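You operate a simulated robot arm through the tools that you are given. There is no shell and no other tool. Be economical: measure what you need, move in short steps, check, and stop when the job is done.

Carry out the task below with a simulated two-armed robot. There is one attempt and no reset: what you move stays moved.

Task
Switch on the run-out tester, spin the grooved cylinder and sort it by its reading.
Fine: one press of START; grey tray, GOOD up to 0.05, else OVER; blue arm back out.
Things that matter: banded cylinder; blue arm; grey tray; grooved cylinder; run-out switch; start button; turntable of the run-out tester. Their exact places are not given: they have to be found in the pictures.

Only the result counts: the job must be done as asked and must still hold three seconds after the hand-in. Knocking over, shifting, dropping, spilling or breaking anything else fails it.

Robot
Two 7-joint arms with fingered hands on one trunk, on a base that drives. Base frame: it is fixed to the floor where the robot stands at the start and does not move with it; the origin is under the middle of the robot, x ahead of it, y to its left, z up. Lengths are in mm, angles in rad, forces in N, time in s.
The left shoulder is at the start at [80, 197, 1465], the right one opposite. With the tool pointing down near the work surface each hand reaches from about 100 to 460 mm from the robot's upright axis, wherever it stands, measured 20 degrees to its own side. Places, roughly: blue arm [600, -100, 900]; grey tray [500, -400, 800]; run-out switch [600, -100, 900]; start button [500, -200, 900]; turntable of the run-out tester [600, -100, 900]. Payload 4 kg a hand.
The tool frame of a hand sits at the grasp point between the pads (the TCP): z along the fingers, y along the line on which they close. The tips reach 26 mm beyond it. The gripper opens to 132 mm. The gripper's body begins 73 mm behind the TCP. The gripper is a hand of 4 fingers: y runs from the thumb to the fingers, the wrist lies at [0, 0, -239] in the tool frame, and closing takes about 1.5 s.
Orientation is told as [roll, pitch, yaw] about the base's x, y, z axes, in that order, counted from this pose: with the fingers straight down and closing along the base's y, the tool's x points along the base's -x, its y along +y and its z along -z.

Tools
- The arms move only by the tool drive_tool. It takes "left_moves", "right_moves" or both (then of equal length, played together; a hand with none holds still); each is a list of rows, each an object of numbers (a shift or turn left out is 0, a gripper value left out holds the last): "rx", "ry", "rz": the turn, a rotation vector about the base's x, y, z in rad; "x", "y", "z": the shift along the base's x, y, z in mm; "fingers": the gripper command, from -1 (fully open) to 1 (shut), values between in proportion. In form: [{"rx": .., "ry": .., "rz": .., "x": .., "y": .., "z": .., "fingers": ..}, ...]. A call has 1 to 8 rows; each row shifts and turns the commanded pose from where the row before left it. Rows are played at 5 a second. More than 50 mm and 0.15 rad between two rows, or a gripper value outside its range, and nothing of the call is played. A pose out of reach is approached as far as the arm can. The call stops where the force on the tool passes 40 N (or 10 N more than at its start, if that is more) or the arm is blocked; 0.2 s more then pass. The fingers move at their own pace (about 72 mm/s each) and stop on an object; they squeeze with about 23 N. The grip force told is the motor's: it shows also when the fingers shut on nothing. Time passes only in rows, and 0.2 s behind the last, so rows that do not move let the fingers close. It gives the time, the measured TCP pose, the force on the tool (base axes), the opening and the grip force at its end, in the units of the frame above (readings bear some noise), with the torque about the TCP (base axes, N m) and any sound that the robot's microphone picked up.
- Cameras (640 x 400 px; columns grow to the right, rows downward): "scene" is now at [115.6, 4, 1631.6]; the picture's right is [-0.19, -0.98, 0.00], its down [-0.75, 0.15, -0.64] and it looks along [0.63, -0.12, -0.77] (base axes); focal length 254 px, centre (320, 200). "left" rides on the left gripper at [-68, 2, -97] in its tool frame; the picture's right is [-0.03, -1.00, 0.00], its down [0.82, -0.02, -0.58] and it looks along [0.58, -0.02, 0.82] (tool axes); focal length 270 px, centre (320, 200). "right" rides on the right gripper at [68, 2, -97] in its tool frame; the picture's right is [-0.03, 1.00, 0.00], its down [-0.82, -0.02, -0.58] and it looks along [-0.58, -0.01, 0.82] (tool axes); focal length 270 px, centre (320, 200).
- capture(camera): a new picture of that camera. The clock stands still meanwhile.
- lift_body(by): slides the trunk up (or, below 0, down) by that many mm; the arms and the scene camera ride with it, the base frame stays. It gives what a move gives, with no picture.
- steer(legs): drives the robot by 1 to 6 legs, each [ahead, left, turn to the left] in mm, mm and rad, along the robot's own axes; the way and the turn of a leg run together, so that a leg with both is an arc; at most 1500 mm and 3.142 rad a leg. The arms and the cameras ride along, it lands a little off, and it stops where it bumps. It gives what a move gives.
- hand_shape(shape, hand): the hand has 4 fingers and takes this shape, open, in about a second: jaw (thumb against the fingers, like two jaws); tri (thumb and two fingers); tip (a fingertip pinch); poke (one finger out to press); point (the index stretched); flat (the hand flat); cup (the hand cupped); fist (a fist). The gripper value then closes the fingers along that shape, each until it touches; the sizes above hold for jaw. It gives what a move gives, with no picture.
- pan_tilt(pan, tilt): turns the head with the scene camera to pan (to the left, within 1.501 rad either way) and tilt (down, from -0.506 to 1.204), counted from straight ahead of the robot. It gives what a move gives.
- point_at(camera, pixels): there is no depth. For up to 12 entries [column, row, z] of the newest picture of that camera ("zoom" is the newest enlarged one), the place [x, y] in the base frame at which the ray of that pixel passes the height z, good to about 2 mm, but the place of the scene camera against the robot may be out by one fixed shift of up to 25 mm in any direction. The clock stands still meanwhile.
- inspect(camera, box): a new picture of the part [left, top, right, bottom] of that camera's present view, enlarged. The clock stands still meanwhile.
- close_job(): hands the job in; it is judged then, once.

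Go step by step. Measure first, check grasps and placings, and put right what went wrong. The budget is 80 turns and 70 pictures, counting those below and the enlarged ones. Unless the task says otherwise, let go and move clear before handing in, and close with one line.

The tools are called after "Call:" as a command line: name --argument value ..., lists and objects as JSON in quotes. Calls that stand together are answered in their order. drive_tool: Moves the arms, as the interface text tells. Its arguments: {"type":"object","properties":{"left_moves":{"type":"array"},"right_moves":{"type":"array"}},"required":[]} The other tools are called the same way: lift_body (by) slides the trunk up or down; hand_shape (shape, hand) gives the hand a shape; steer (legs) drives the base; pan_tilt (pan, tilt) turns the head that bears the scene camera; capture (camera) takes a picture; point_at (camera, pixels) gives the place at which the rays of pixels pass given heights; inspect (camera, box) takes an enlarged picture of a part of a camera's view; close_job () hands the job in.

At the start:

```text
clock: 0.0
left_ee_pos: [627.2, 92.1, 1109.3]
left_ee_rot: [-0.001, 0.0, 0.002]
left_ft_force: [0.1, -0.6, 0.0]
left_ft_torque: [0.0, 0.01, 0.01]
left_width: 132.0
left_finger_force: 0.0
left_shape: jaw
right_ee_pos: [350.9, -356.9, 1000.4]
right_ee_rot: [0.0, -0.001, 0.001]
right_ft_force: [0.2, 0.2, -0.8]
right_ft_torque: [0.03, 0.02, 0.03]
right_width: 132.1
right_finger_force: 0.0
right_shape: jaw
trunk travel left (down, up): [-775.0, 65.0]
robot x, y, heading: [1.8, 3.2, 0.003]
head pan, tilt: [-0.19, 0.874]
```

scene: 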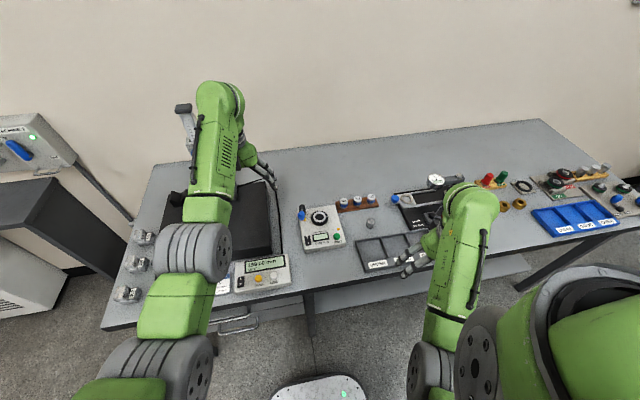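
right: 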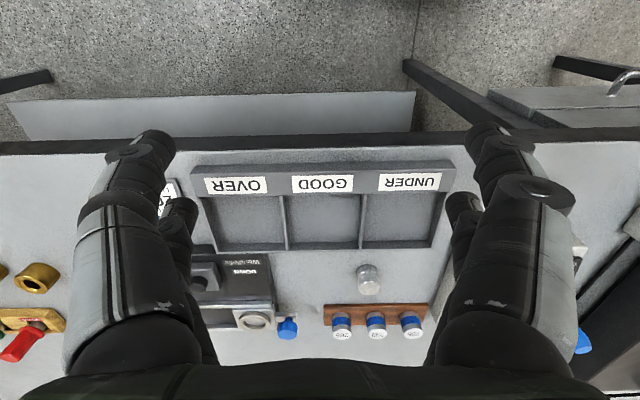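
left: 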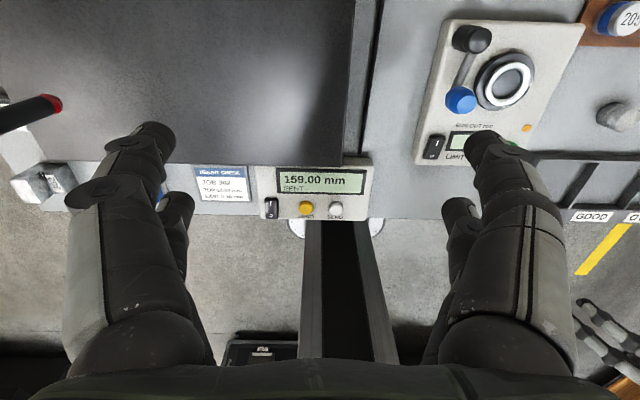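

The run-out tester shows at about (320,225) in the scene picture, with the tray at (390,250) and a grey cylinder at (370,222). I'll enlarge those parts.

Call:
inspect --camera "scene" --box '[280, 170, 480, 295]'

Call:
inspect --camera "left" --box '[400, 0, 640, 150]'

Call:
inspect --camera "right" --box '[160, 140, 480, 340]'

```text
3.20 times, centred on (380, 232) of scene
```

zoom: 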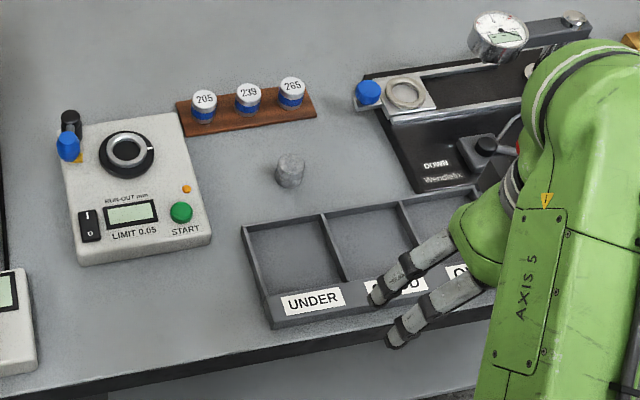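

```text
2.67 times, centred on (520, 75) of left
```

zoom: 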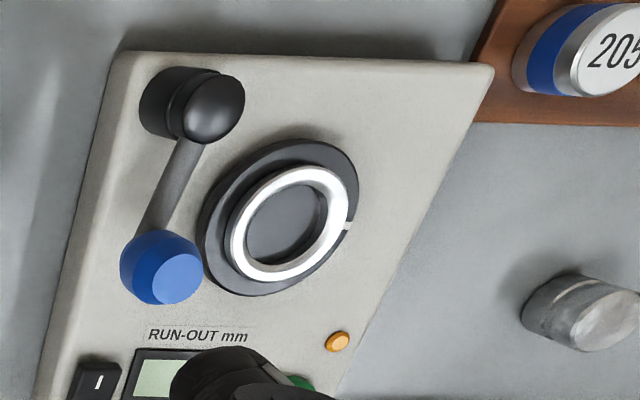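

```text
2.00 times, centred on (320, 240) of right
```

zoom: 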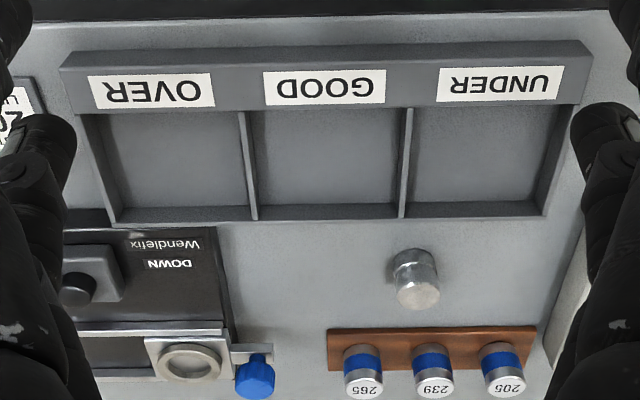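

I'll triangulate the cylinder, tester parts and table with all three cameras.

Call:
point_at --camera "right" --pixels '[[369, 287, 850], [369, 287, 800], [369, 287, 750], [412, 318, 800], [342, 320, 800], [206, 253, 800], [446, 247, 800], [322, 212, 800], [248, 212, 800], [322, 212, 750]]'

Call:
point_at --camera "left" --pixels '[[624, 119, 850], [624, 119, 800], [624, 119, 750], [507, 84, 850], [507, 84, 800], [460, 99, 850], [460, 99, 800], [478, 40, 850], [478, 40, 800], [434, 147, 800], [526, 128, 800], [515, 145, 800]]'

Call:
point_at --camera "scene" --pixels '[[370, 222, 850], [370, 222, 800], [320, 216, 850], [320, 216, 800], [337, 236, 850], [337, 236, 800], [307, 239, 800], [301, 215, 850], [301, 215, 800], [302, 208, 850], [302, 208, 800]]'

```text
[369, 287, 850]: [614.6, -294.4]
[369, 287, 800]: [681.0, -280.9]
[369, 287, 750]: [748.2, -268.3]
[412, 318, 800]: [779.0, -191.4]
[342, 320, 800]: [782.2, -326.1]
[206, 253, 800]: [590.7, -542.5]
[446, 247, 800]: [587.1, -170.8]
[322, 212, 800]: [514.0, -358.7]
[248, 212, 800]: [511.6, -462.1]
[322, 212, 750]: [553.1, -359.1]
```

```text
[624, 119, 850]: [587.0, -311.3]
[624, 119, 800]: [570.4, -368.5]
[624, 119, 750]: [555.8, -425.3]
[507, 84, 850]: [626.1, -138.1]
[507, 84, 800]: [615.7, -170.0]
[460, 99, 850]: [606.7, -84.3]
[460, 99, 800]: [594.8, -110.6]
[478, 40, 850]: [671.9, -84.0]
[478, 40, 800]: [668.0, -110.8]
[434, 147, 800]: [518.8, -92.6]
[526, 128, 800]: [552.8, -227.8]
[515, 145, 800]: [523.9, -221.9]
```

```text
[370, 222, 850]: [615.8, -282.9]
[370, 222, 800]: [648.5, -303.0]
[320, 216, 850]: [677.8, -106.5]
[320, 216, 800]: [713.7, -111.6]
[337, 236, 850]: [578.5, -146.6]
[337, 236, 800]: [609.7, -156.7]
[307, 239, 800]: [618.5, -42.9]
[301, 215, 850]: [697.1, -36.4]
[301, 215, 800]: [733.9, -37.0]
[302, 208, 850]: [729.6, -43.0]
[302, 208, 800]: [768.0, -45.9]
```

Cylinder's top triangulates to about (596,-297,862). Next I check the table edge and the clearance ahead of the base, looking down.

Call:
pan_tilt --pan -0.19 --tilt 1.2

Call:
point_at --camera "right" --pixels '[[300, 148, 830], [300, 135, 800], [360, 108, 0], [322, 163, 850], [200, 165, 850], [453, 160, 850], [289, 248, 835], [360, 248, 835]]'

Call:
capture --camera "scene"

```text
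clock: 0.8
left_ee_pos: [628.2, 93.8, 1109.1]
left_ee_rot: [0.0, 0.0, 0.0]
left_ft_force: [1.2, 0.2, 1.1]
left_ft_torque: [0.02, 0.01, 0.0]
left_width: 131.9
left_finger_force: 0.0
left_shape: jaw
right_ee_pos: [352.1, -357.5, 1001.2]
right_ee_rot: [0.001, 0.0, 0.001]
right_ft_force: [-0.4, -0.5, 0.2]
right_ft_torque: [-0.02, -0.01, 0.01]
right_width: 131.9
right_finger_force: 0.1
right_shape: jaw
trunk travel left (down, up): [-775.0, 65.0]
robot x, y, heading: [-0.1, 0.5, -0.001]
head pan, tilt: [-0.19, 1.201]
```

```text
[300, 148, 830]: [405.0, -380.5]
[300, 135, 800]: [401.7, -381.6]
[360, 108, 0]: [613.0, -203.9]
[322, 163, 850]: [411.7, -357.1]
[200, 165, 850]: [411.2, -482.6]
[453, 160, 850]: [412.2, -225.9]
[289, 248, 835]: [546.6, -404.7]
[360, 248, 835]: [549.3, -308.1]
```

```text
63 pictures are left
```

scene: 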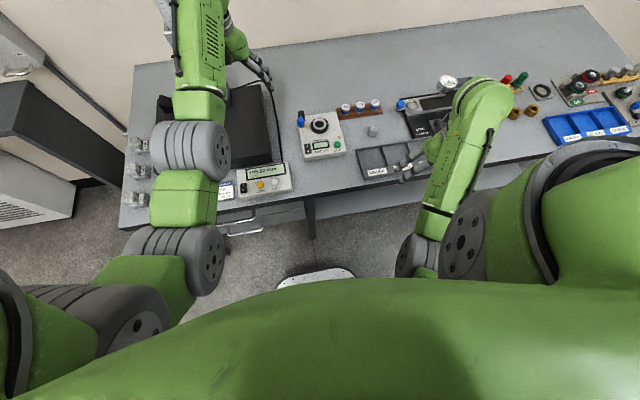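

The table edge is at x≈402, and the base's front rim shows at (317,268). I'll measure it.

Call:
point_at --camera "scene" --pixels '[[317, 267, 100], [317, 267, 200], [317, 267, 350], [283, 278, 200], [353, 270, 200], [310, 239, 0], [320, 124, 860], [320, 124, 845], [337, 144, 845], [307, 148, 845], [300, 122, 880], [373, 131, 860]]'

Call:
inspect --camera "scene" --box '[280, 95, 400, 170]'

```text
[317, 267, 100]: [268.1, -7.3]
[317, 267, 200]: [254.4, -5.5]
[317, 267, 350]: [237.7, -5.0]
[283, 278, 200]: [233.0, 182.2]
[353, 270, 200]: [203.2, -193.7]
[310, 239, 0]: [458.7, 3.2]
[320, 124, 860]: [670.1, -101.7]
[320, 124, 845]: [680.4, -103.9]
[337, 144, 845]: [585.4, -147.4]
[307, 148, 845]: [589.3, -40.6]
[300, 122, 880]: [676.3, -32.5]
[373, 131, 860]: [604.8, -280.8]
```

```text
5.33 times, centred on (340, 132) of scene
```

zoom: 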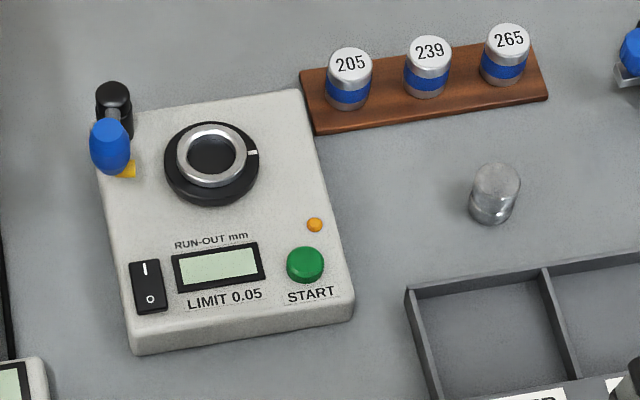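

The base front is at x≈255, and a table leg stands at x≈459, so driving 140 mm ahead is safe. First I pull the left hand back and up, out of the way.

Call:
drive_tool --left_moves '[{"z": 40}, {"z": 40, "x": -20}, {"x": -45}, {"x": -45}, {"x": -45, "y": 20}, {"x": -45, "y": 30}, {"x": -45, "y": 30}]'

Call:
steer --legs '[[140, 0, 0]]'

Call:
lift_body --by -60

Call:
pan_tilt --pan -0.35 --tilt 0.95

Call:
capture --camera "scene"

```text
refused: row 6 steps farther than a row can; nothing moved
```

```text
clock: 2.1
left_ee_pos: [761.3, 90.2, 1110.3]
left_ee_rot: [0.0, -0.003, -0.004]
left_ft_force: [0.1, 0.9, 0.4]
left_ft_torque: [-0.03, 0.0, 0.0]
left_width: 131.9
left_finger_force: 0.2
left_shape: jaw
right_ee_pos: [482.8, -359.3, 1000.2]
right_ee_rot: [0.001, -0.003, -0.003]
right_ft_force: [0.1, -0.7, -0.4]
right_ft_torque: [-0.01, -0.01, 0.02]
right_width: 131.9
right_finger_force: 0.1
right_shape: jaw
trunk travel left (down, up): [-775.0, 65.0]
robot x, y, heading: [137.6, -0.9, -0.006]
head pan, tilt: [-0.19, 1.201]
```

```text
clock: 3.1
left_ee_pos: [763.8, 91.4, 1049.1]
left_ee_rot: [0.0, 0.0, -0.003]
left_ft_force: [-0.6, 0.2, 0.5]
left_ft_torque: [0.02, 0.0, 0.01]
left_width: 132.1
left_finger_force: 0.1
left_shape: jaw
right_ee_pos: [487.2, -359.0, 939.0]
right_ee_rot: [-0.001, 0.0, -0.007]
right_ft_force: [-0.4, -0.5, 0.2]
right_ft_torque: [0.0, 0.01, 0.01]
right_width: 132.0
right_finger_force: 0.1
right_shape: jaw
trunk travel left (down, up): [-715.0, 125.0]
robot x, y, heading: [137.6, 2.6, -0.006]
head pan, tilt: [-0.19, 1.201]
```

```text
clock: 3.9
left_ee_pos: [764.6, 90.1, 1050.0]
left_ee_rot: [0.002, 0.0, -0.004]
left_ft_force: [-0.7, -0.5, 0.1]
left_ft_torque: [-0.04, -0.01, -0.02]
left_width: 132.0
left_finger_force: 0.0
left_shape: jaw
right_ee_pos: [485.3, -359.2, 940.4]
right_ee_rot: [0.001, -0.001, -0.005]
right_ft_force: [-1.0, 0.1, -0.9]
right_ft_torque: [-0.01, 0.0, -0.03]
right_width: 132.0
right_finger_force: 0.1
right_shape: jaw
trunk travel left (down, up): [-715.0, 125.0]
robot x, y, heading: [132.0, -1.2, 0.001]
head pan, tilt: [-0.351, 0.949]
```

```text
61 pictures are left
```

scene: 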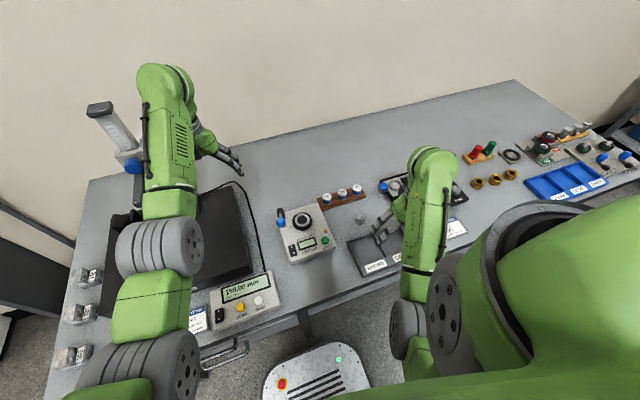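

The left retract was refused because a row was too long, but nothing was touched. I'll redo it with shorter rows, and raise the right hand a little at the same time.

Call:
drive_tool --left_moves '[{"z": 40}, {"z": 40}, {"x": -45}, {"x": -45}, {"x": -45}, {"x": -45}, {"x": -45}, {"x": -45}]' --right_moves '[{"z": 40}, {"z": 40}, {"x": 0}, {"x": 0}, {"x": 0}, {"x": 0}, {"x": 0}, {"x": 0}]'

Call:
drive_tool --right_moves '[{"x": 10, "y": 40}, {"x": 10, "y": 40}, {"x": 10, "y": 40}, {"x": 10, "y": 20}]'

Call:
capture --camera "right"

Call:
capture --camera "scene"

```text
clock: 5.7
left_ee_pos: [637.5, 48.5, 1054.7]
left_ee_rot: [0.0, -0.001, -0.003]
left_ft_force: [-1.2, -0.2, 0.0]
left_ft_torque: [0.02, 0.03, 0.03]
left_width: 131.9
left_finger_force: 0.0
left_shape: jaw
left hand out of reach, approached as far as the arm can: row 4, 5, 6, 7, 8
right_ee_pos: [493.2, -359.2, 981.5]
right_ee_rot: [-0.004, -0.007, -0.003]
right_ft_force: [-0.2, 0.0, -0.6]
right_ft_torque: [0.0, 0.01, 0.02]
right_width: 132.0
right_finger_force: 0.0
right_shape: jaw
right hand out of reach, approached as far as the arm can: row 2
trunk travel left (down, up): [-715.0, 125.0]
robot x, y, heading: [138.7, -1.9, -0.007]
head pan, tilt: [-0.351, 0.949]
```

```text
clock: 6.3
left_ee_pos: [637.0, 49.6, 1055.7]
left_ee_rot: [0.001, -0.003, -0.003]
left_ft_force: [-0.5, -0.1, 0.8]
left_ft_torque: [-0.01, -0.03, 0.02]
left_width: 132.0
left_finger_force: 0.1
left_shape: jaw
right_ee_pos: [500.8, -361.6, 998.5]
right_ee_rot: [-0.019, -0.063, -0.216]
right_ft_force: [-0.2, -0.3, -0.3]
right_ft_torque: [0.0, -0.01, 0.01]
right_width: 132.0
right_finger_force: 0.1
right_shape: jaw
trunk travel left (down, up): [-715.0, 125.0]
robot x, y, heading: [138.5, 0.7, -0.004]
head pan, tilt: [-0.351, 0.949]
stopped in row 2 (right hand): the arm was blocked; the commanded pose is now the measured one
```

```text
60 pictures are left
```

right: 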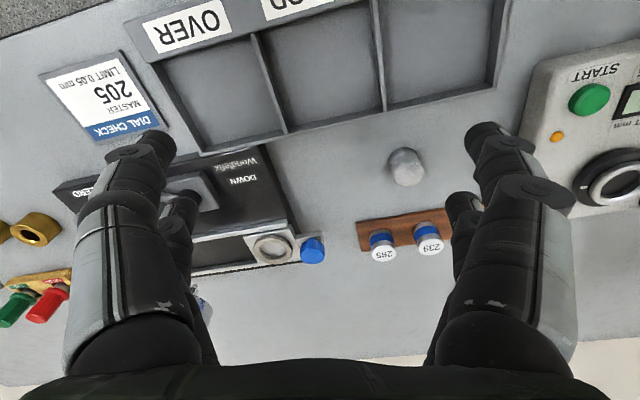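

```text
59 pictures are left
```

scene: 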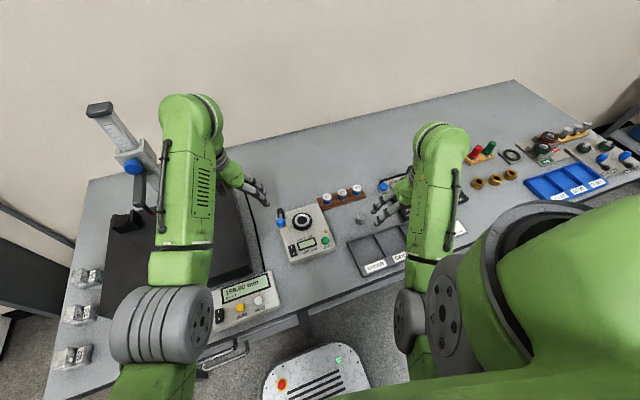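

The right arm met a joint limit while moving sideways and up, and the hand twisted about -0.2 in yaw. I'll lower it a bit, straighten it and go forward, which should free it.

Call:
drive_tool --right_moves '[{"z": -20, "x": 15, "rz": 0.1}, {"z": -10, "x": 20, "rz": 0.11}, {"x": 20, "ry": 0.06, "rx": 0.02}, {"x": 20, "y": 10}, {"y": 20}]'

```text
clock: 7.5
left_ee_pos: [636.9, 49.8, 1055.7]
left_ee_rot: [-0.003, -0.002, -0.003]
left_ft_force: [1.1, 0.6, 0.0]
left_ft_torque: [0.04, -0.02, -0.01]
left_width: 131.9
left_finger_force: 0.0
left_shape: jaw
right_ee_pos: [573.6, -329.5, 968.4]
right_ee_rot: [0.002, 0.005, -0.007]
right_ft_force: [0.1, -0.4, -0.5]
right_ft_torque: [-0.02, -0.02, -0.01]
right_width: 131.9
right_finger_force: 0.0
right_shape: jaw
trunk travel left (down, up): [-715.0, 125.0]
robot x, y, heading: [137.8, 3.2, -0.005]
head pan, tilt: [-0.351, 0.949]
```

The hand is straight again at (574,-330,968). I take a picture to locate things.

Call:
capture --camera "right"

```text
58 pictures are left
```

right: 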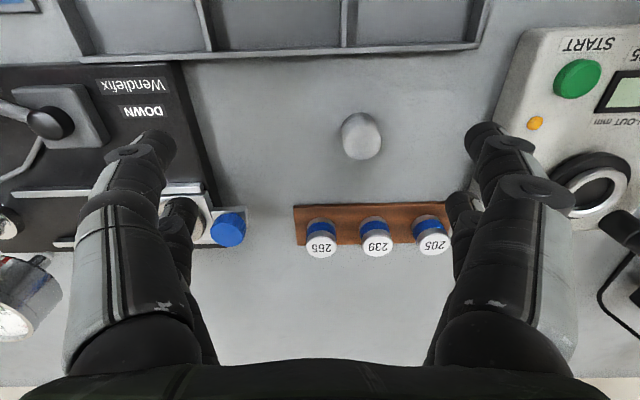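

Call:
point_at --camera "right" --pixels '[[361, 145, 870], [361, 145, 860], [361, 145, 850], [578, 77, 860], [578, 77, 870], [592, 193, 865], [592, 193, 880], [322, 210, 830], [345, 48, 835], [206, 50, 835], [470, 48, 835], [229, 229, 860]]'

Call:
inspect --camera "right" --box '[290, 80, 450, 180]'

```text
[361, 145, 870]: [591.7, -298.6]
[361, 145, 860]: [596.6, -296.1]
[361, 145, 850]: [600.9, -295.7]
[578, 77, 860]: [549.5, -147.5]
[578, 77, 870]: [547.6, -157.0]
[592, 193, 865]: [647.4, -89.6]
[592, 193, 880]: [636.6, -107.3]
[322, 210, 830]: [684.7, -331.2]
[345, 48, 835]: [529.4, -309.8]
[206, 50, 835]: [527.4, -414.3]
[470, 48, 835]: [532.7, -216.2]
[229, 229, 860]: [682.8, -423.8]
```

```text
4.00 times, centred on (370, 130) of right
```

zoom: 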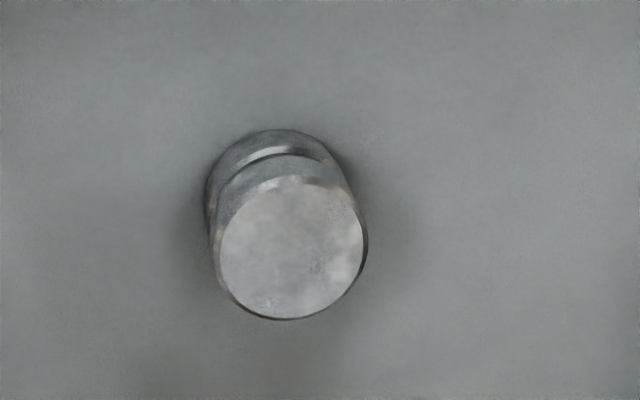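

Call:
point_at --camera "right" --pixels '[[362.5, 142.5, 870], [362.5, 142.5, 864], [358.7, 128.7, 840], [358.7, 128.7, 830], [358.7, 128.7, 820], [358.7, 128.7, 810], [578, 77, 850], [535, 123, 850], [295, 205, 830], [295, 205, 820], [295, 205, 810], [295, 205, 840]]'

Call:
capture --camera "left"

```text
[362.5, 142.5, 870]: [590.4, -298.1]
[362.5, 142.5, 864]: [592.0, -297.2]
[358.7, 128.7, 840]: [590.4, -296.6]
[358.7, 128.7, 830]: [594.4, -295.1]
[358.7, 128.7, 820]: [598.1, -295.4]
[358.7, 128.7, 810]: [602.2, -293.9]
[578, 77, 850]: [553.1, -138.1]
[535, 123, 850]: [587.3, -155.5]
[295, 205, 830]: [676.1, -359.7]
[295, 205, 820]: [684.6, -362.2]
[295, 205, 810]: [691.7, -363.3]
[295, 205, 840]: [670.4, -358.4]
```

```text
56 pictures are left
```

left: 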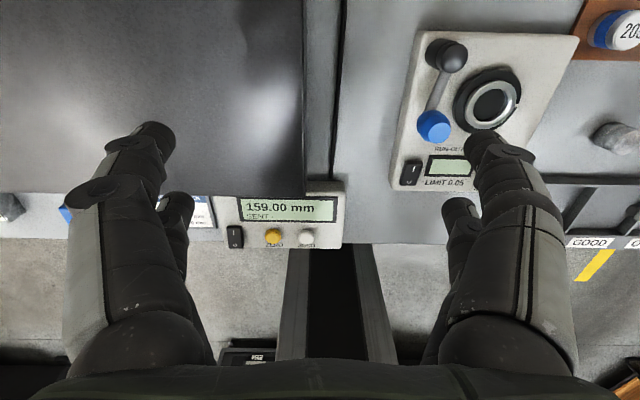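

Call:
inspect --camera "left" --box '[380, 25, 600, 200]'

Call:
inspect --camera "right" --box '[480, 20, 640, 270]'

```text
2.29 times, centred on (490, 112) of left
```

zoom: 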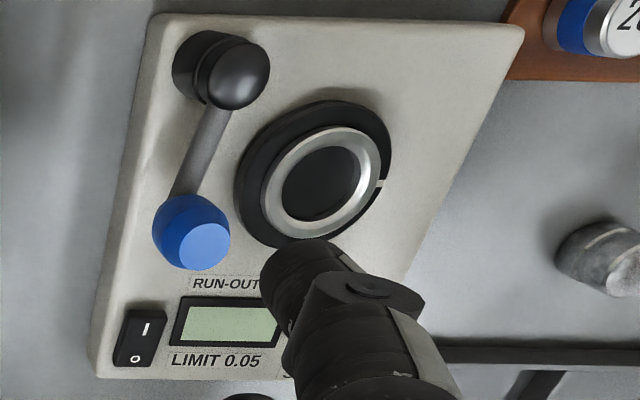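

```text
1.60 times, centred on (560, 145) of right
```

zoom: 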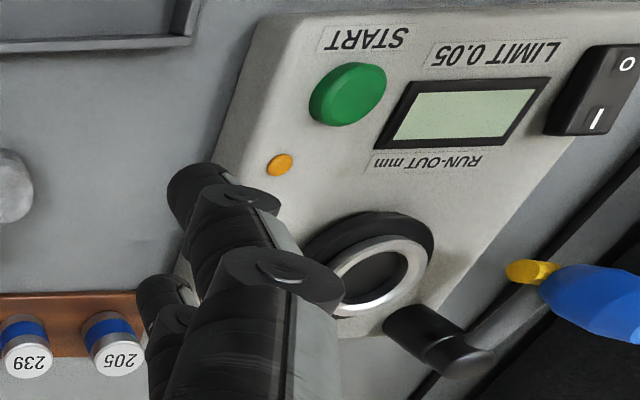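

Call:
point_at --camera "zoom" --pixels '[[378, 277, 880], [378, 277, 865], [348, 92, 870], [348, 92, 855], [590, 88, 870], [590, 88, 855], [480, 358, 900], [480, 358, 880], [630, 310, 900], [630, 310, 880], [530, 272, 880], [530, 272, 870]]'

Call:
point_at --camera "left" --pixels '[[490, 108, 880], [490, 108, 865], [440, 131.5, 900], [440, 131.5, 880], [454, 56.5, 900], [454, 56.5, 880], [411, 172, 870], [411, 172, 855], [431, 118, 900], [431, 118, 880]]'

```text
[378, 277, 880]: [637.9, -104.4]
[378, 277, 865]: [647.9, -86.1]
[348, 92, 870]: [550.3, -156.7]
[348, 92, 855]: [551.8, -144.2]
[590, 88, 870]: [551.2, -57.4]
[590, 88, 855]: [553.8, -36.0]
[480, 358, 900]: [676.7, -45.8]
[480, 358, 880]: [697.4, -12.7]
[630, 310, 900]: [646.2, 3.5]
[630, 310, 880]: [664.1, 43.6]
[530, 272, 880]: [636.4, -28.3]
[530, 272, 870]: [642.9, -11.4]
```

```text
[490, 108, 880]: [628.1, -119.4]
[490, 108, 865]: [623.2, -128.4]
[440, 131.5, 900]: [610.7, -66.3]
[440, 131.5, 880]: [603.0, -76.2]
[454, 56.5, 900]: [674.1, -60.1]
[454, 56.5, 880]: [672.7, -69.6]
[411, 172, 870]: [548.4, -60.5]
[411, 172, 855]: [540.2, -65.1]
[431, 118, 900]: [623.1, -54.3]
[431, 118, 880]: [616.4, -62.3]
```

Triangulated: turntable (631,-114,888), switch (550,-60,872), START about (550,-160,872), blue knob near (610,-66,900), cylinder (592,-297) with z 833–865. I'll shape the left hand to poke, move it clear and look at its fingertip.

Call:
hand_shape --hand "left" --shape "poke"

Call:
capture --camera "left"

Call:
inspect --camera "scene" --box '[200, 140, 380, 260]'

```text
clock: 8.4
left_ee_pos: [638.7, 48.4, 1055.5]
left_ee_rot: [0.0, -0.001, -0.004]
left_ft_force: [0.1, 0.5, 0.8]
left_ft_torque: [-0.04, 0.03, 0.0]
left_width: 0.1
left_finger_force: 0.0
left_shape: poke
right_ee_pos: [574.3, -330.3, 967.5]
right_ee_rot: [0.002, 0.005, -0.005]
right_ft_force: [0.3, 0.0, 0.1]
right_ft_torque: [-0.03, 0.01, 0.02]
right_width: 131.7
right_finger_force: 0.1
right_shape: jaw
trunk travel left (down, up): [-715.0, 125.0]
robot x, y, heading: [139.8, -2.8, -0.007]
head pan, tilt: [-0.351, 0.949]
```

```text
53 pictures are left
```

left: 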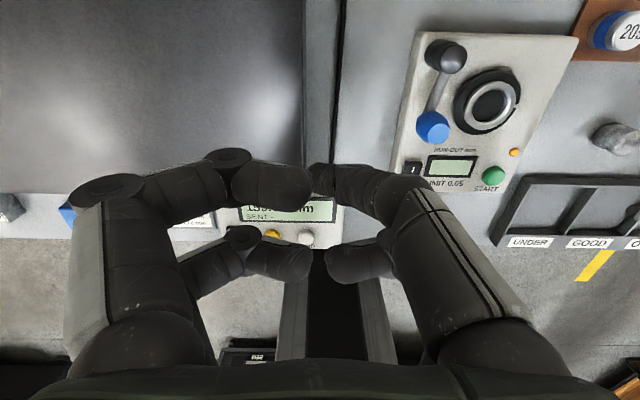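

```text
3.33 times, centred on (290, 200) of scene
```

zoom: 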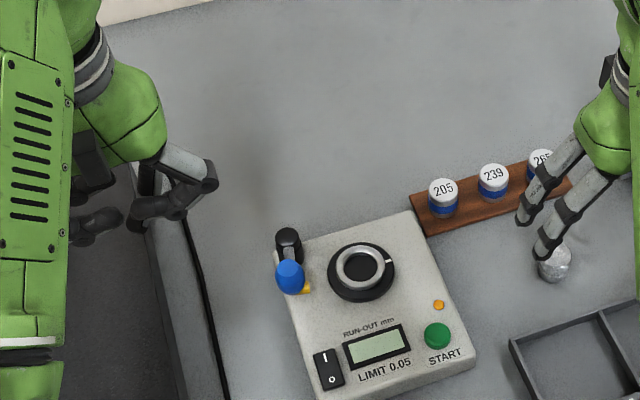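

Poke looks like a closed pinch at (320,180), not a single finger. I'll compare it with the point shape.

Call:
hand_shape --hand "left" --shape "point"

Call:
capture --camera "left"

Call:
inspect --camera "scene" --box '[200, 140, 380, 260]'

```text
clock: 9.3
left_ee_pos: [637.1, 48.2, 1055.7]
left_ee_rot: [0.0, 0.0, -0.004]
left_ft_force: [-0.3, -0.2, 0.2]
left_ft_torque: [0.0, 0.02, 0.01]
left_width: 0.3
left_finger_force: 0.0
left_shape: point
right_ee_pos: [573.0, -330.2, 967.3]
right_ee_rot: [0.002, 0.006, -0.008]
right_ft_force: [0.5, -0.2, -0.1]
right_ft_torque: [0.02, 0.03, 0.01]
right_width: 132.1
right_finger_force: 0.0
right_shape: jaw
trunk travel left (down, up): [-715.0, 125.0]
robot x, y, heading: [133.7, -1.9, -0.001]
head pan, tilt: [-0.351, 0.949]
```

```text
51 pictures are left
```

left: 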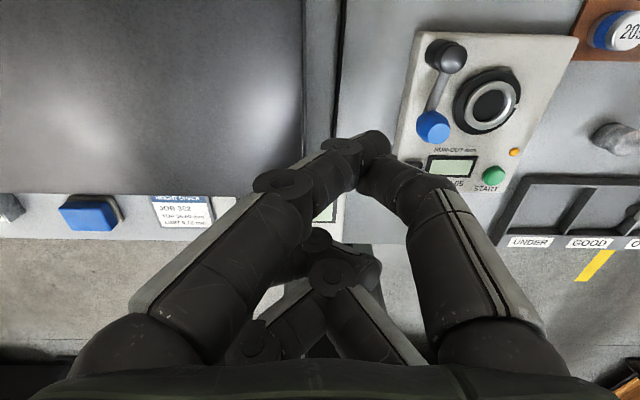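

```text
3.33 times, centred on (290, 200) of scene
```

zoom: 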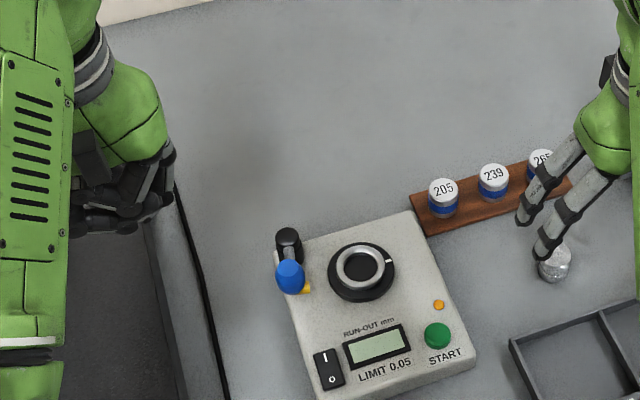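

The point shape looks no better, so I go back to poke. I'll move the left hand above the switch's I half, to about (557,-60,935), and check.

Call:
hand_shape --hand "left" --shape "poke"

Call:
drive_tool --left_moves '[{"x": -15, "y": -15, "z": -20}, {"x": -15, "y": -20, "z": -20}, {"x": -15, "y": -20, "z": -20}, {"x": -15, "y": -20, "z": -20}, {"x": -15, "y": -20, "z": -20}, {"x": -5, "y": -13, "z": -20}]'

Call:
capture --camera "left"

Call:
inspect --camera "scene" --box '[220, 160, 380, 270]'

```text
clock: 10.2
left_ee_pos: [637.5, 49.7, 1054.7]
left_ee_rot: [-0.001, -0.001, -0.003]
left_ft_force: [-0.3, -0.9, -0.3]
left_ft_torque: [0.04, 0.0, 0.01]
left_width: 0.0
left_finger_force: 0.0
left_shape: poke
right_ee_pos: [574.8, -329.5, 967.7]
right_ee_rot: [0.003, 0.004, -0.007]
right_ft_force: [-0.2, 0.1, 0.3]
right_ft_torque: [-0.01, -0.02, 0.0]
right_width: 132.2
right_finger_force: 0.0
right_shape: jaw
trunk travel left (down, up): [-715.0, 125.0]
robot x, y, heading: [137.8, 0.6, -0.003]
head pan, tilt: [-0.351, 0.949]
```

```text
clock: 11.6
left_ee_pos: [559.2, -60.7, 934.5]
left_ee_rot: [0.0, 0.0, -0.005]
left_ft_force: [0.0, 0.6, 0.7]
left_ft_torque: [-0.02, -0.01, 0.06]
left_width: 0.2
left_finger_force: 0.1
left_shape: poke
right_ee_pos: [574.4, -331.3, 966.9]
right_ee_rot: [0.003, 0.006, -0.007]
right_ft_force: [-0.4, 0.5, -0.4]
right_ft_torque: [-0.01, -0.03, -0.03]
right_width: 132.0
right_finger_force: 0.1
right_shape: jaw
trunk travel left (down, up): [-715.0, 125.0]
robot x, y, heading: [134.2, 1.7, -0.003]
head pan, tilt: [-0.351, 0.949]
```

```text
49 pictures are left
```

left: 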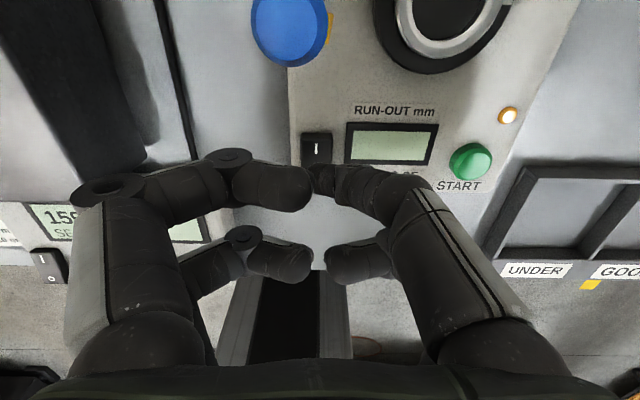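

```text
3.64 times, centred on (300, 215) of scene
```

zoom: 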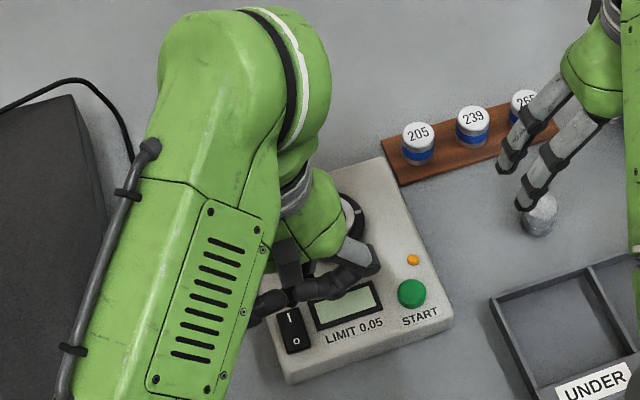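

Call:
point_at --camera "left" --pixels '[[317, 147, 872], [317, 147, 865], [470, 160, 870], [318, 165, 872], [288, 25, 900], [288, 25, 890], [445, 10, 885], [330, 25, 885], [508, 116, 865]]'

```text
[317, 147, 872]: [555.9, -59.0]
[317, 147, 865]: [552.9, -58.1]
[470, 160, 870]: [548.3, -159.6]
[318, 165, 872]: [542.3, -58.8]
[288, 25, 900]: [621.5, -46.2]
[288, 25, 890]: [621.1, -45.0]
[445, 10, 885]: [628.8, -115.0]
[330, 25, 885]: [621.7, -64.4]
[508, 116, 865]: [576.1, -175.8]
```

The I mark lies at about (557,-59), right under the fingertips. I descend in small steps.

Call:
drive_tool --left_moves '[{"z": -10}, {"z": -10}, {"z": -6}, {"z": -4}, {"z": -4}]'

Call:
capture --camera "left"

```text
clock: 12.8
left_ee_pos: [557.8, -59.7, 904.5]
left_ee_rot: [-0.005, -0.011, -0.006]
left_ft_force: [2.4, -0.6, 25.1]
left_ft_torque: [-0.01, -0.12, -0.01]
left_width: 0.0
left_finger_force: 0.1
left_shape: poke
right_ee_pos: [571.6, -330.3, 969.0]
right_ee_rot: [0.002, 0.002, -0.007]
right_ft_force: [0.2, -0.2, -0.3]
right_ft_torque: [0.03, -0.02, -0.02]
right_width: 132.1
right_finger_force: 0.0
right_shape: jaw
trunk travel left (down, up): [-715.0, 125.0]
robot x, y, heading: [139.8, 0.7, -0.005]
head pan, tilt: [-0.351, 0.949]
```

```text
47 pictures are left
```

left: 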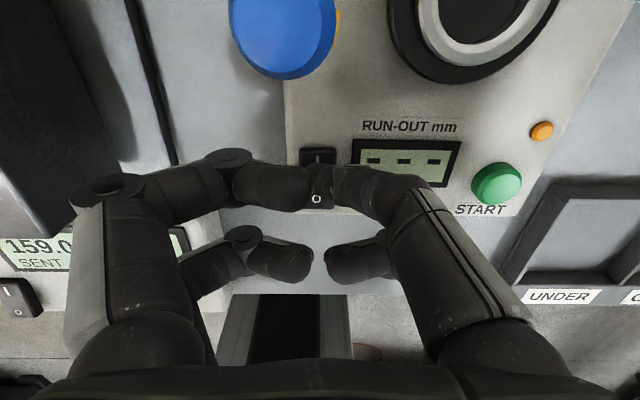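

The display now shows "- - -", so the tester is on. I back the left hand off up and left, and bring the right hand over the cylinder.

Call:
drive_tool --left_moves '[{"z": 20}, {"z": 30}, {"z": 30, "y": 20}, {"y": 40, "x": 10}, {"y": 40, "x": 10}, {"y": 40, "x": 10}]' --right_moves '[{"x": 5, "y": 10}, {"x": 5, "y": 10}, {"x": 5, "y": 10}, {"x": 3, "y": 3, "z": -10}, {"z": -20}, {"z": -10}]'

Call:
capture --camera "right"

```text
clock: 14.2
left_ee_pos: [587.3, 83.0, 982.4]
left_ee_rot: [-0.001, -0.001, -0.005]
left_ft_force: [-0.5, 0.3, 0.2]
left_ft_torque: [-0.01, 0.0, 0.01]
left_width: 0.3
left_finger_force: 0.1
left_shape: poke
right_ee_pos: [590.8, -296.3, 926.7]
right_ee_rot: [0.003, 0.006, -0.008]
right_ft_force: [-0.1, -0.2, 0.8]
right_ft_torque: [-0.02, -0.01, 0.02]
right_width: 131.7
right_finger_force: 0.1
right_shape: jaw
trunk travel left (down, up): [-715.0, 125.0]
robot x, y, heading: [134.7, -1.8, -0.002]
head pan, tilt: [-0.351, 0.949]
```

```text
46 pictures are left
```

right: 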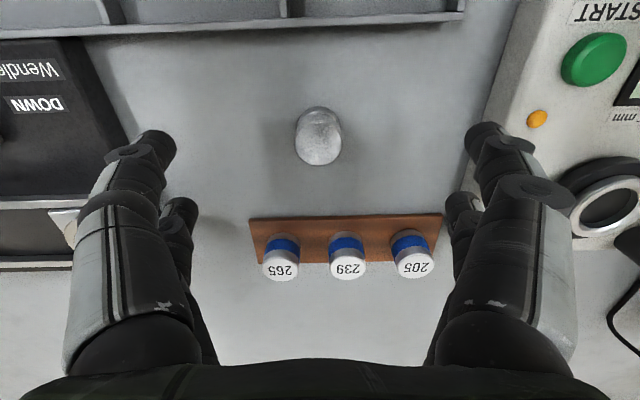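

The cylinder's top at (318,145) lies where the TCP axis should pass (320,142). I narrow the fingers to stay clear of the tester and descend.

Call:
drive_tool --right_moves '[{"fingers": -0.2}, {"z": -15}, {"z": -15}, {"z": -12}, {"z": -10}, {"z": -6}, {"z": -3}]'

Call:
capture --camera "right"

```text
clock: 15.8
left_ee_pos: [586.5, 82.1, 983.6]
left_ee_rot: [-0.002, -0.001, -0.004]
left_ft_force: [-0.2, 0.4, -0.1]
left_ft_torque: [0.03, 0.0, 0.01]
left_width: 0.0
left_finger_force: 0.2
left_shape: poke
right_ee_pos: [592.6, -297.7, 867.2]
right_ee_rot: [0.002, -0.001, -0.006]
right_ft_force: [-1.0, -0.4, 9.7]
right_ft_torque: [0.05, 0.0, 0.02]
right_width: 79.2
right_finger_force: 0.1
right_shape: jaw
trunk travel left (down, up): [-715.0, 125.0]
robot x, y, heading: [138.7, 2.7, -0.004]
head pan, tilt: [-0.351, 0.949]
```

```text
45 pictures are left
```

right: 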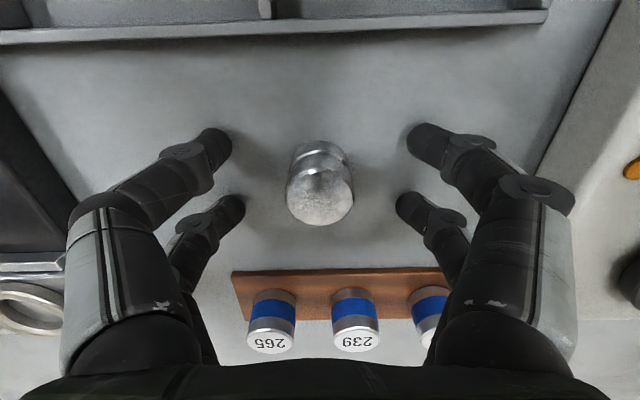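

The fingertips just touch the table (about 10 N). I raise 4 mm and close on the cylinder.

Call:
drive_tool --right_moves '[{"z": 4}, {"fingers": 0.3}, {"fingers": 1}, {}, {}, {}, {}, {}]'

Call:
capture --camera "right"

```text
clock: 17.6
left_ee_pos: [586.6, 80.0, 982.6]
left_ee_rot: [0.001, -0.001, -0.003]
left_ft_force: [0.4, 0.3, 0.2]
left_ft_torque: [0.01, 0.03, -0.02]
left_width: 0.3
left_finger_force: 0.1
left_shape: poke
right_ee_pos: [592.2, -296.5, 868.6]
right_ee_rot: [0.002, 0.005, -0.006]
right_ft_force: [-0.5, -0.9, -0.5]
right_ft_torque: [0.02, 0.04, 0.02]
right_width: 0.8
right_finger_force: 22.8
right_shape: jaw
trunk travel left (down, up): [-715.0, 125.0]
robot x, y, heading: [134.7, -0.4, -0.006]
head pan, tilt: [-0.351, 0.949]
```

```text
44 pictures are left
```

right: 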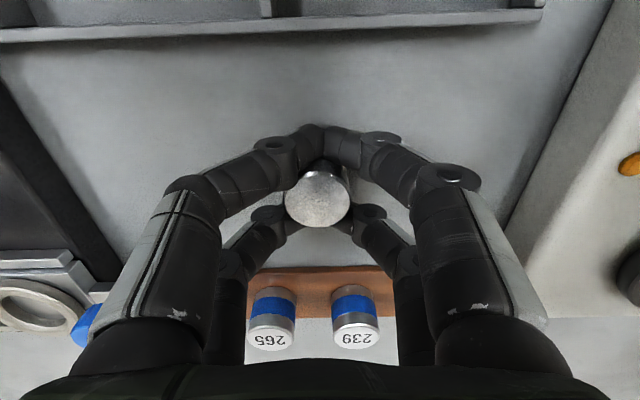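

The width reads 0.8: the near finger pair closed in front of the cylinder rather than on it, at about (325,140). I open, rise and try the tri shape.

Call:
drive_tool --right_moves '[{"fingers": 0.3}, {"fingers": -0.2}, {}, {}, {"z": 30}, {"z": 30}]'

Call:
hand_shape --hand "right" --shape "tri"

Call:
capture --camera "right"

Call:
hand_shape --hand "right" --shape "tip"

Call:
capture --camera "right"

```text
clock: 19.0
left_ee_pos: [586.9, 81.4, 982.8]
left_ee_rot: [0.0, -0.002, -0.002]
left_ft_force: [-0.6, 0.4, 0.2]
left_ft_torque: [0.0, 0.0, -0.01]
left_width: 0.0
left_finger_force: 0.0
left_shape: poke
right_ee_pos: [593.1, -296.4, 927.7]
right_ee_rot: [0.002, 0.007, -0.007]
right_ft_force: [0.0, -0.5, 0.1]
right_ft_torque: [0.03, 0.0, 0.0]
right_width: 78.6
right_finger_force: 0.0
right_shape: jaw
trunk travel left (down, up): [-715.0, 125.0]
robot x, y, heading: [137.7, -3.6, -0.008]
head pan, tilt: [-0.351, 0.949]
```

```text
clock: 19.9
left_ee_pos: [587.1, 81.6, 982.7]
left_ee_rot: [0.001, 0.0, -0.004]
left_ft_force: [-0.5, -0.7, 0.2]
left_ft_torque: [-0.01, -0.04, -0.05]
left_width: 0.1
left_finger_force: 0.1
left_shape: poke
right_ee_pos: [593.4, -296.8, 927.4]
right_ee_rot: [0.002, 0.006, -0.008]
right_ft_force: [0.3, 0.2, -0.3]
right_ft_torque: [0.03, -0.02, 0.03]
right_width: 131.7
right_finger_force: 0.1
right_shape: tri
trunk travel left (down, up): [-715.0, 125.0]
robot x, y, heading: [135.8, -0.0, -0.008]
head pan, tilt: [-0.351, 0.949]
```

```text
43 pictures are left
```

right: 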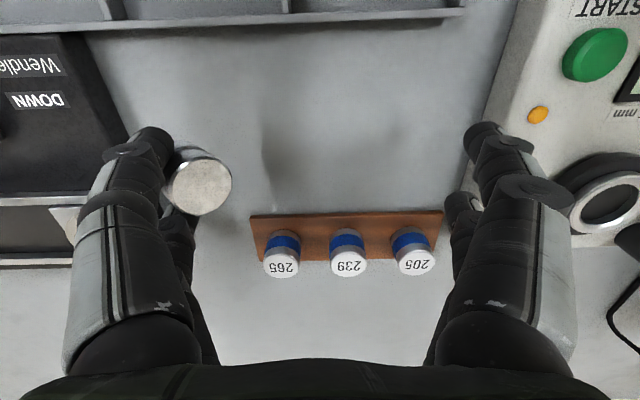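

```text
clock: 20.8
left_ee_pos: [586.1, 79.9, 982.2]
left_ee_rot: [-0.001, -0.001, -0.004]
left_ft_force: [-0.2, 0.2, -0.1]
left_ft_torque: [-0.01, 0.05, -0.01]
left_width: 0.0
left_finger_force: 0.0
left_shape: poke
right_ee_pos: [593.9, -296.7, 927.9]
right_ee_rot: [0.001, 0.005, -0.008]
right_ft_force: [0.1, 0.2, -0.3]
right_ft_torque: [0.05, -0.04, 0.02]
right_width: 132.0
right_finger_force: 0.0
right_shape: tip
trunk travel left (down, up): [-715.0, 125.0]
robot x, y, heading: [132.0, 2.1, -0.005]
head pan, tilt: [-0.351, 0.949]
```

```text
42 pictures are left
```

right: 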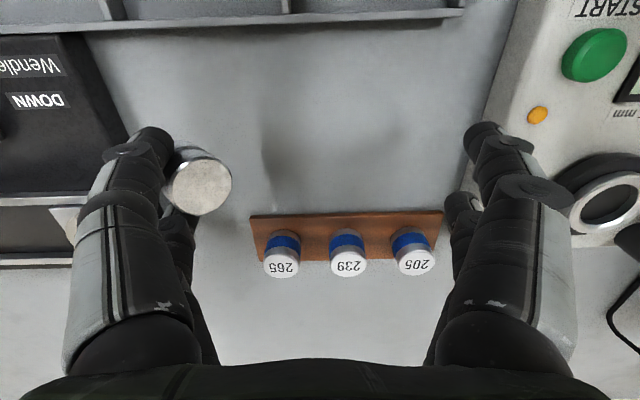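

The cylinder now sits at (198,185) and looks larger, so it seems wedged between the fingers on the right side and lifted. I look closer before moving.

Call:
inspect --camera "right" --box '[90, 110, 270, 230]'

Call:
inspect --camera "scene" --box '[310, 160, 450, 250]'

```text
3.33 times, centred on (180, 170) of right
```

zoom: 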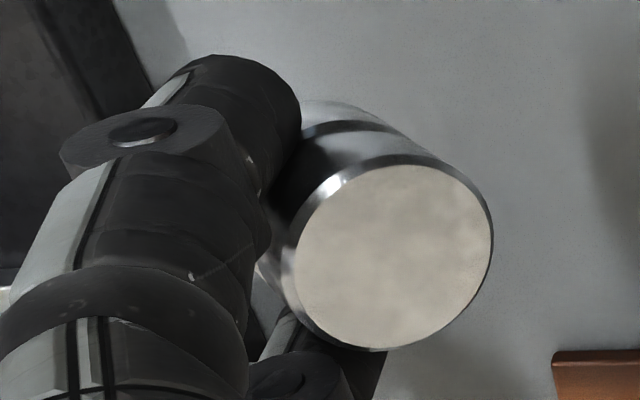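

```text
4.44 times, centred on (380, 205) of scene
```

zoom: 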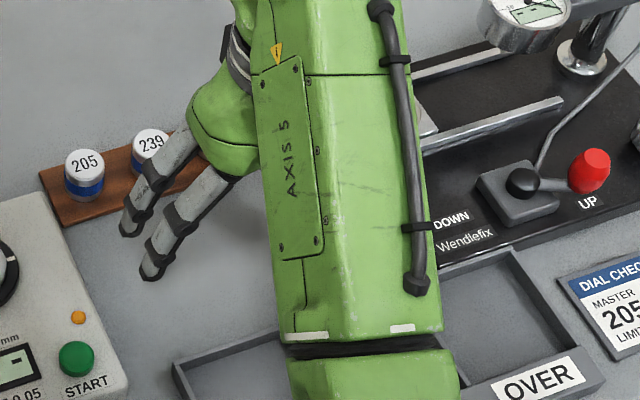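

Call:
point_at --camera "right" --pixels '[[92, 45, 845], [130, 130, 845], [487, 120, 845], [487, 120, 870], [480, 100, 835], [464, 12, 850], [198, 185, 925], [198, 185, 930]]'

```text
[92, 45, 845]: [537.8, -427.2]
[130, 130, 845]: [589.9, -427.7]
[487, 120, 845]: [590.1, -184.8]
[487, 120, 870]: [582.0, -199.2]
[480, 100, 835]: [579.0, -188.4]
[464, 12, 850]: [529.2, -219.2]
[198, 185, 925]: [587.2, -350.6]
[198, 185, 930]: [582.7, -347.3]
```

There's free space below: the device edge is at y=-427 and the tray at x=529. I lower it gently to the table.

Call:
drive_tool --right_moves '[{"z": -15}, {"z": -15}, {"z": -12}, {"z": -8}, {"z": -4}, {"z": -3}, {}]'

Call:
capture --camera "right"

```text
clock: 22.4
left_ee_pos: [586.0, 81.8, 982.2]
left_ee_rot: [-0.002, -0.001, -0.004]
left_ft_force: [-0.6, 0.5, 0.4]
left_ft_torque: [0.0, -0.01, 0.04]
left_width: 0.1
left_finger_force: 0.0
left_shape: poke
right_ee_pos: [592.0, -295.1, 872.4]
right_ee_rot: [0.002, 0.004, -0.008]
right_ft_force: [0.5, -1.4, 5.3]
right_ft_torque: [-0.32, 0.04, 0.0]
right_width: 131.9
right_finger_force: 0.1
right_shape: tip
trunk travel left (down, up): [-715.0, 125.0]
robot x, y, heading: [135.7, 0.3, -0.005]
head pan, tilt: [-0.351, 0.949]
```

```text
39 pictures are left
```

right: 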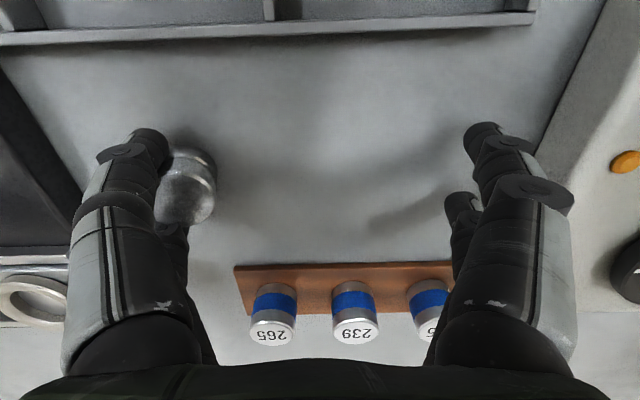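

The cylinder touched the table (5 N with torque -0.32, i.e. at the far finger). I zoom in to see how it sits.

Call:
inspect --camera "right" --box '[90, 110, 270, 230]'

```text
3.33 times, centred on (180, 170) of right
```

zoom: 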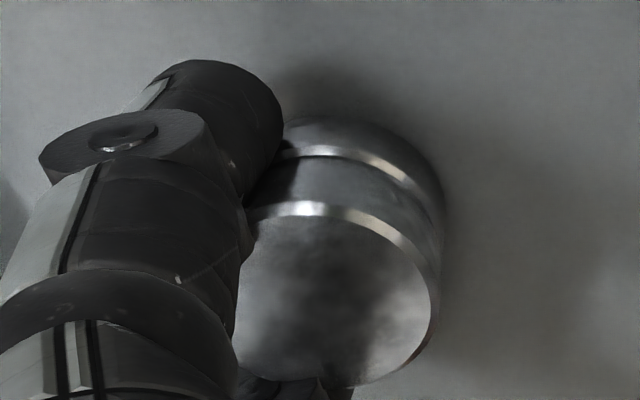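

I move the hand a little toward -y, away from the cylinder, with slight down pressure, to see whether it comes free.

Call:
drive_tool --right_moves '[{"z": -2}, {"y": -4}, {"y": -4}, {"y": -4}, {"y": -4}]'

Call:
inspect --camera "right" --box '[90, 110, 270, 230]'

```text
clock: 23.6
left_ee_pos: [587.2, 81.2, 982.5]
left_ee_rot: [0.0, -0.002, -0.004]
left_ft_force: [-1.0, -0.3, -1.2]
left_ft_torque: [0.02, 0.03, -0.01]
left_width: 0.0
left_finger_force: 0.1
left_shape: poke
right_ee_pos: [592.4, -312.5, 870.5]
right_ee_rot: [0.003, 0.003, -0.007]
right_ft_force: [0.3, 0.0, 0.6]
right_ft_torque: [0.02, -0.02, -0.01]
right_width: 131.9
right_finger_force: 0.2
right_shape: tip
trunk travel left (down, up): [-715.0, 125.0]
robot x, y, heading: [134.8, -0.6, -0.005]
head pan, tilt: [-0.351, 0.949]
```

```text
3.33 times, centred on (180, 170) of right
```

zoom: 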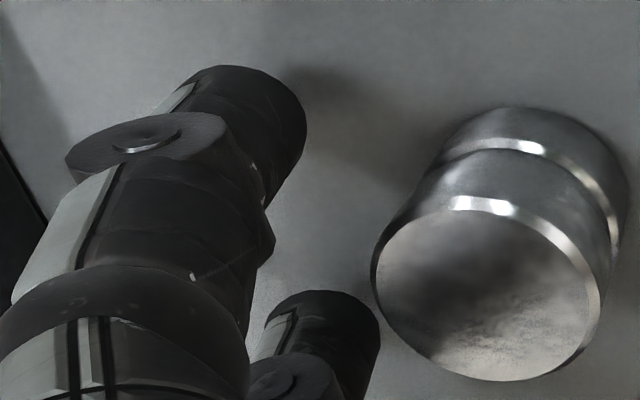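

The cylinder stands free on the table. I locate its top precisely.

Call:
point_at --camera "zoom" --pixels '[[487, 295, 866], [545, 170, 836], [245, 130, 845], [330, 320, 845]]'

```text
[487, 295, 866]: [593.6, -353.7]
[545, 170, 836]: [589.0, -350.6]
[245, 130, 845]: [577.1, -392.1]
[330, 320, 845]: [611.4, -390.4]
```

The cylinder is at (592,-353), and the finger pairs lie at x -15 and +19 from the TCP. I shift so that the near pair straddles it, narrowing the opening to stay clear of the neighbouring device.

Call:
drive_tool --right_moves '[{"x": 8}, {"x": 7}, {"y": -10, "fingers": -0.2}, {"y": -10}, {"y": -10}, {"y": -10}, {}]'

Call:
capture --camera "right"

```text
clock: 25.2
left_ee_pos: [585.9, 81.2, 982.9]
left_ee_rot: [-0.001, 0.001, -0.003]
left_ft_force: [-0.1, -1.1, -0.3]
left_ft_torque: [0.0, -0.01, 0.02]
left_width: 0.2
left_finger_force: 0.0
left_shape: poke
right_ee_pos: [606.3, -353.5, 869.7]
right_ee_rot: [0.002, 0.006, -0.007]
right_ft_force: [0.9, 0.4, 0.3]
right_ft_torque: [-0.04, 0.01, 0.0]
right_width: 79.8
right_finger_force: 0.1
right_shape: tip
trunk travel left (down, up): [-715.0, 125.0]
robot x, y, heading: [135.3, 0.7, -0.01]
head pan, tilt: [-0.351, 0.949]
```

```text
36 pictures are left
```

right: 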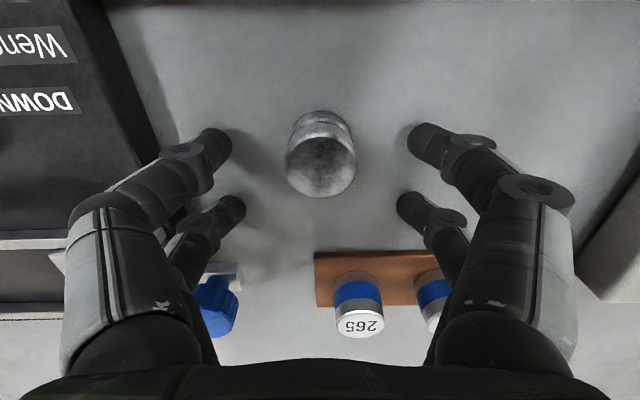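

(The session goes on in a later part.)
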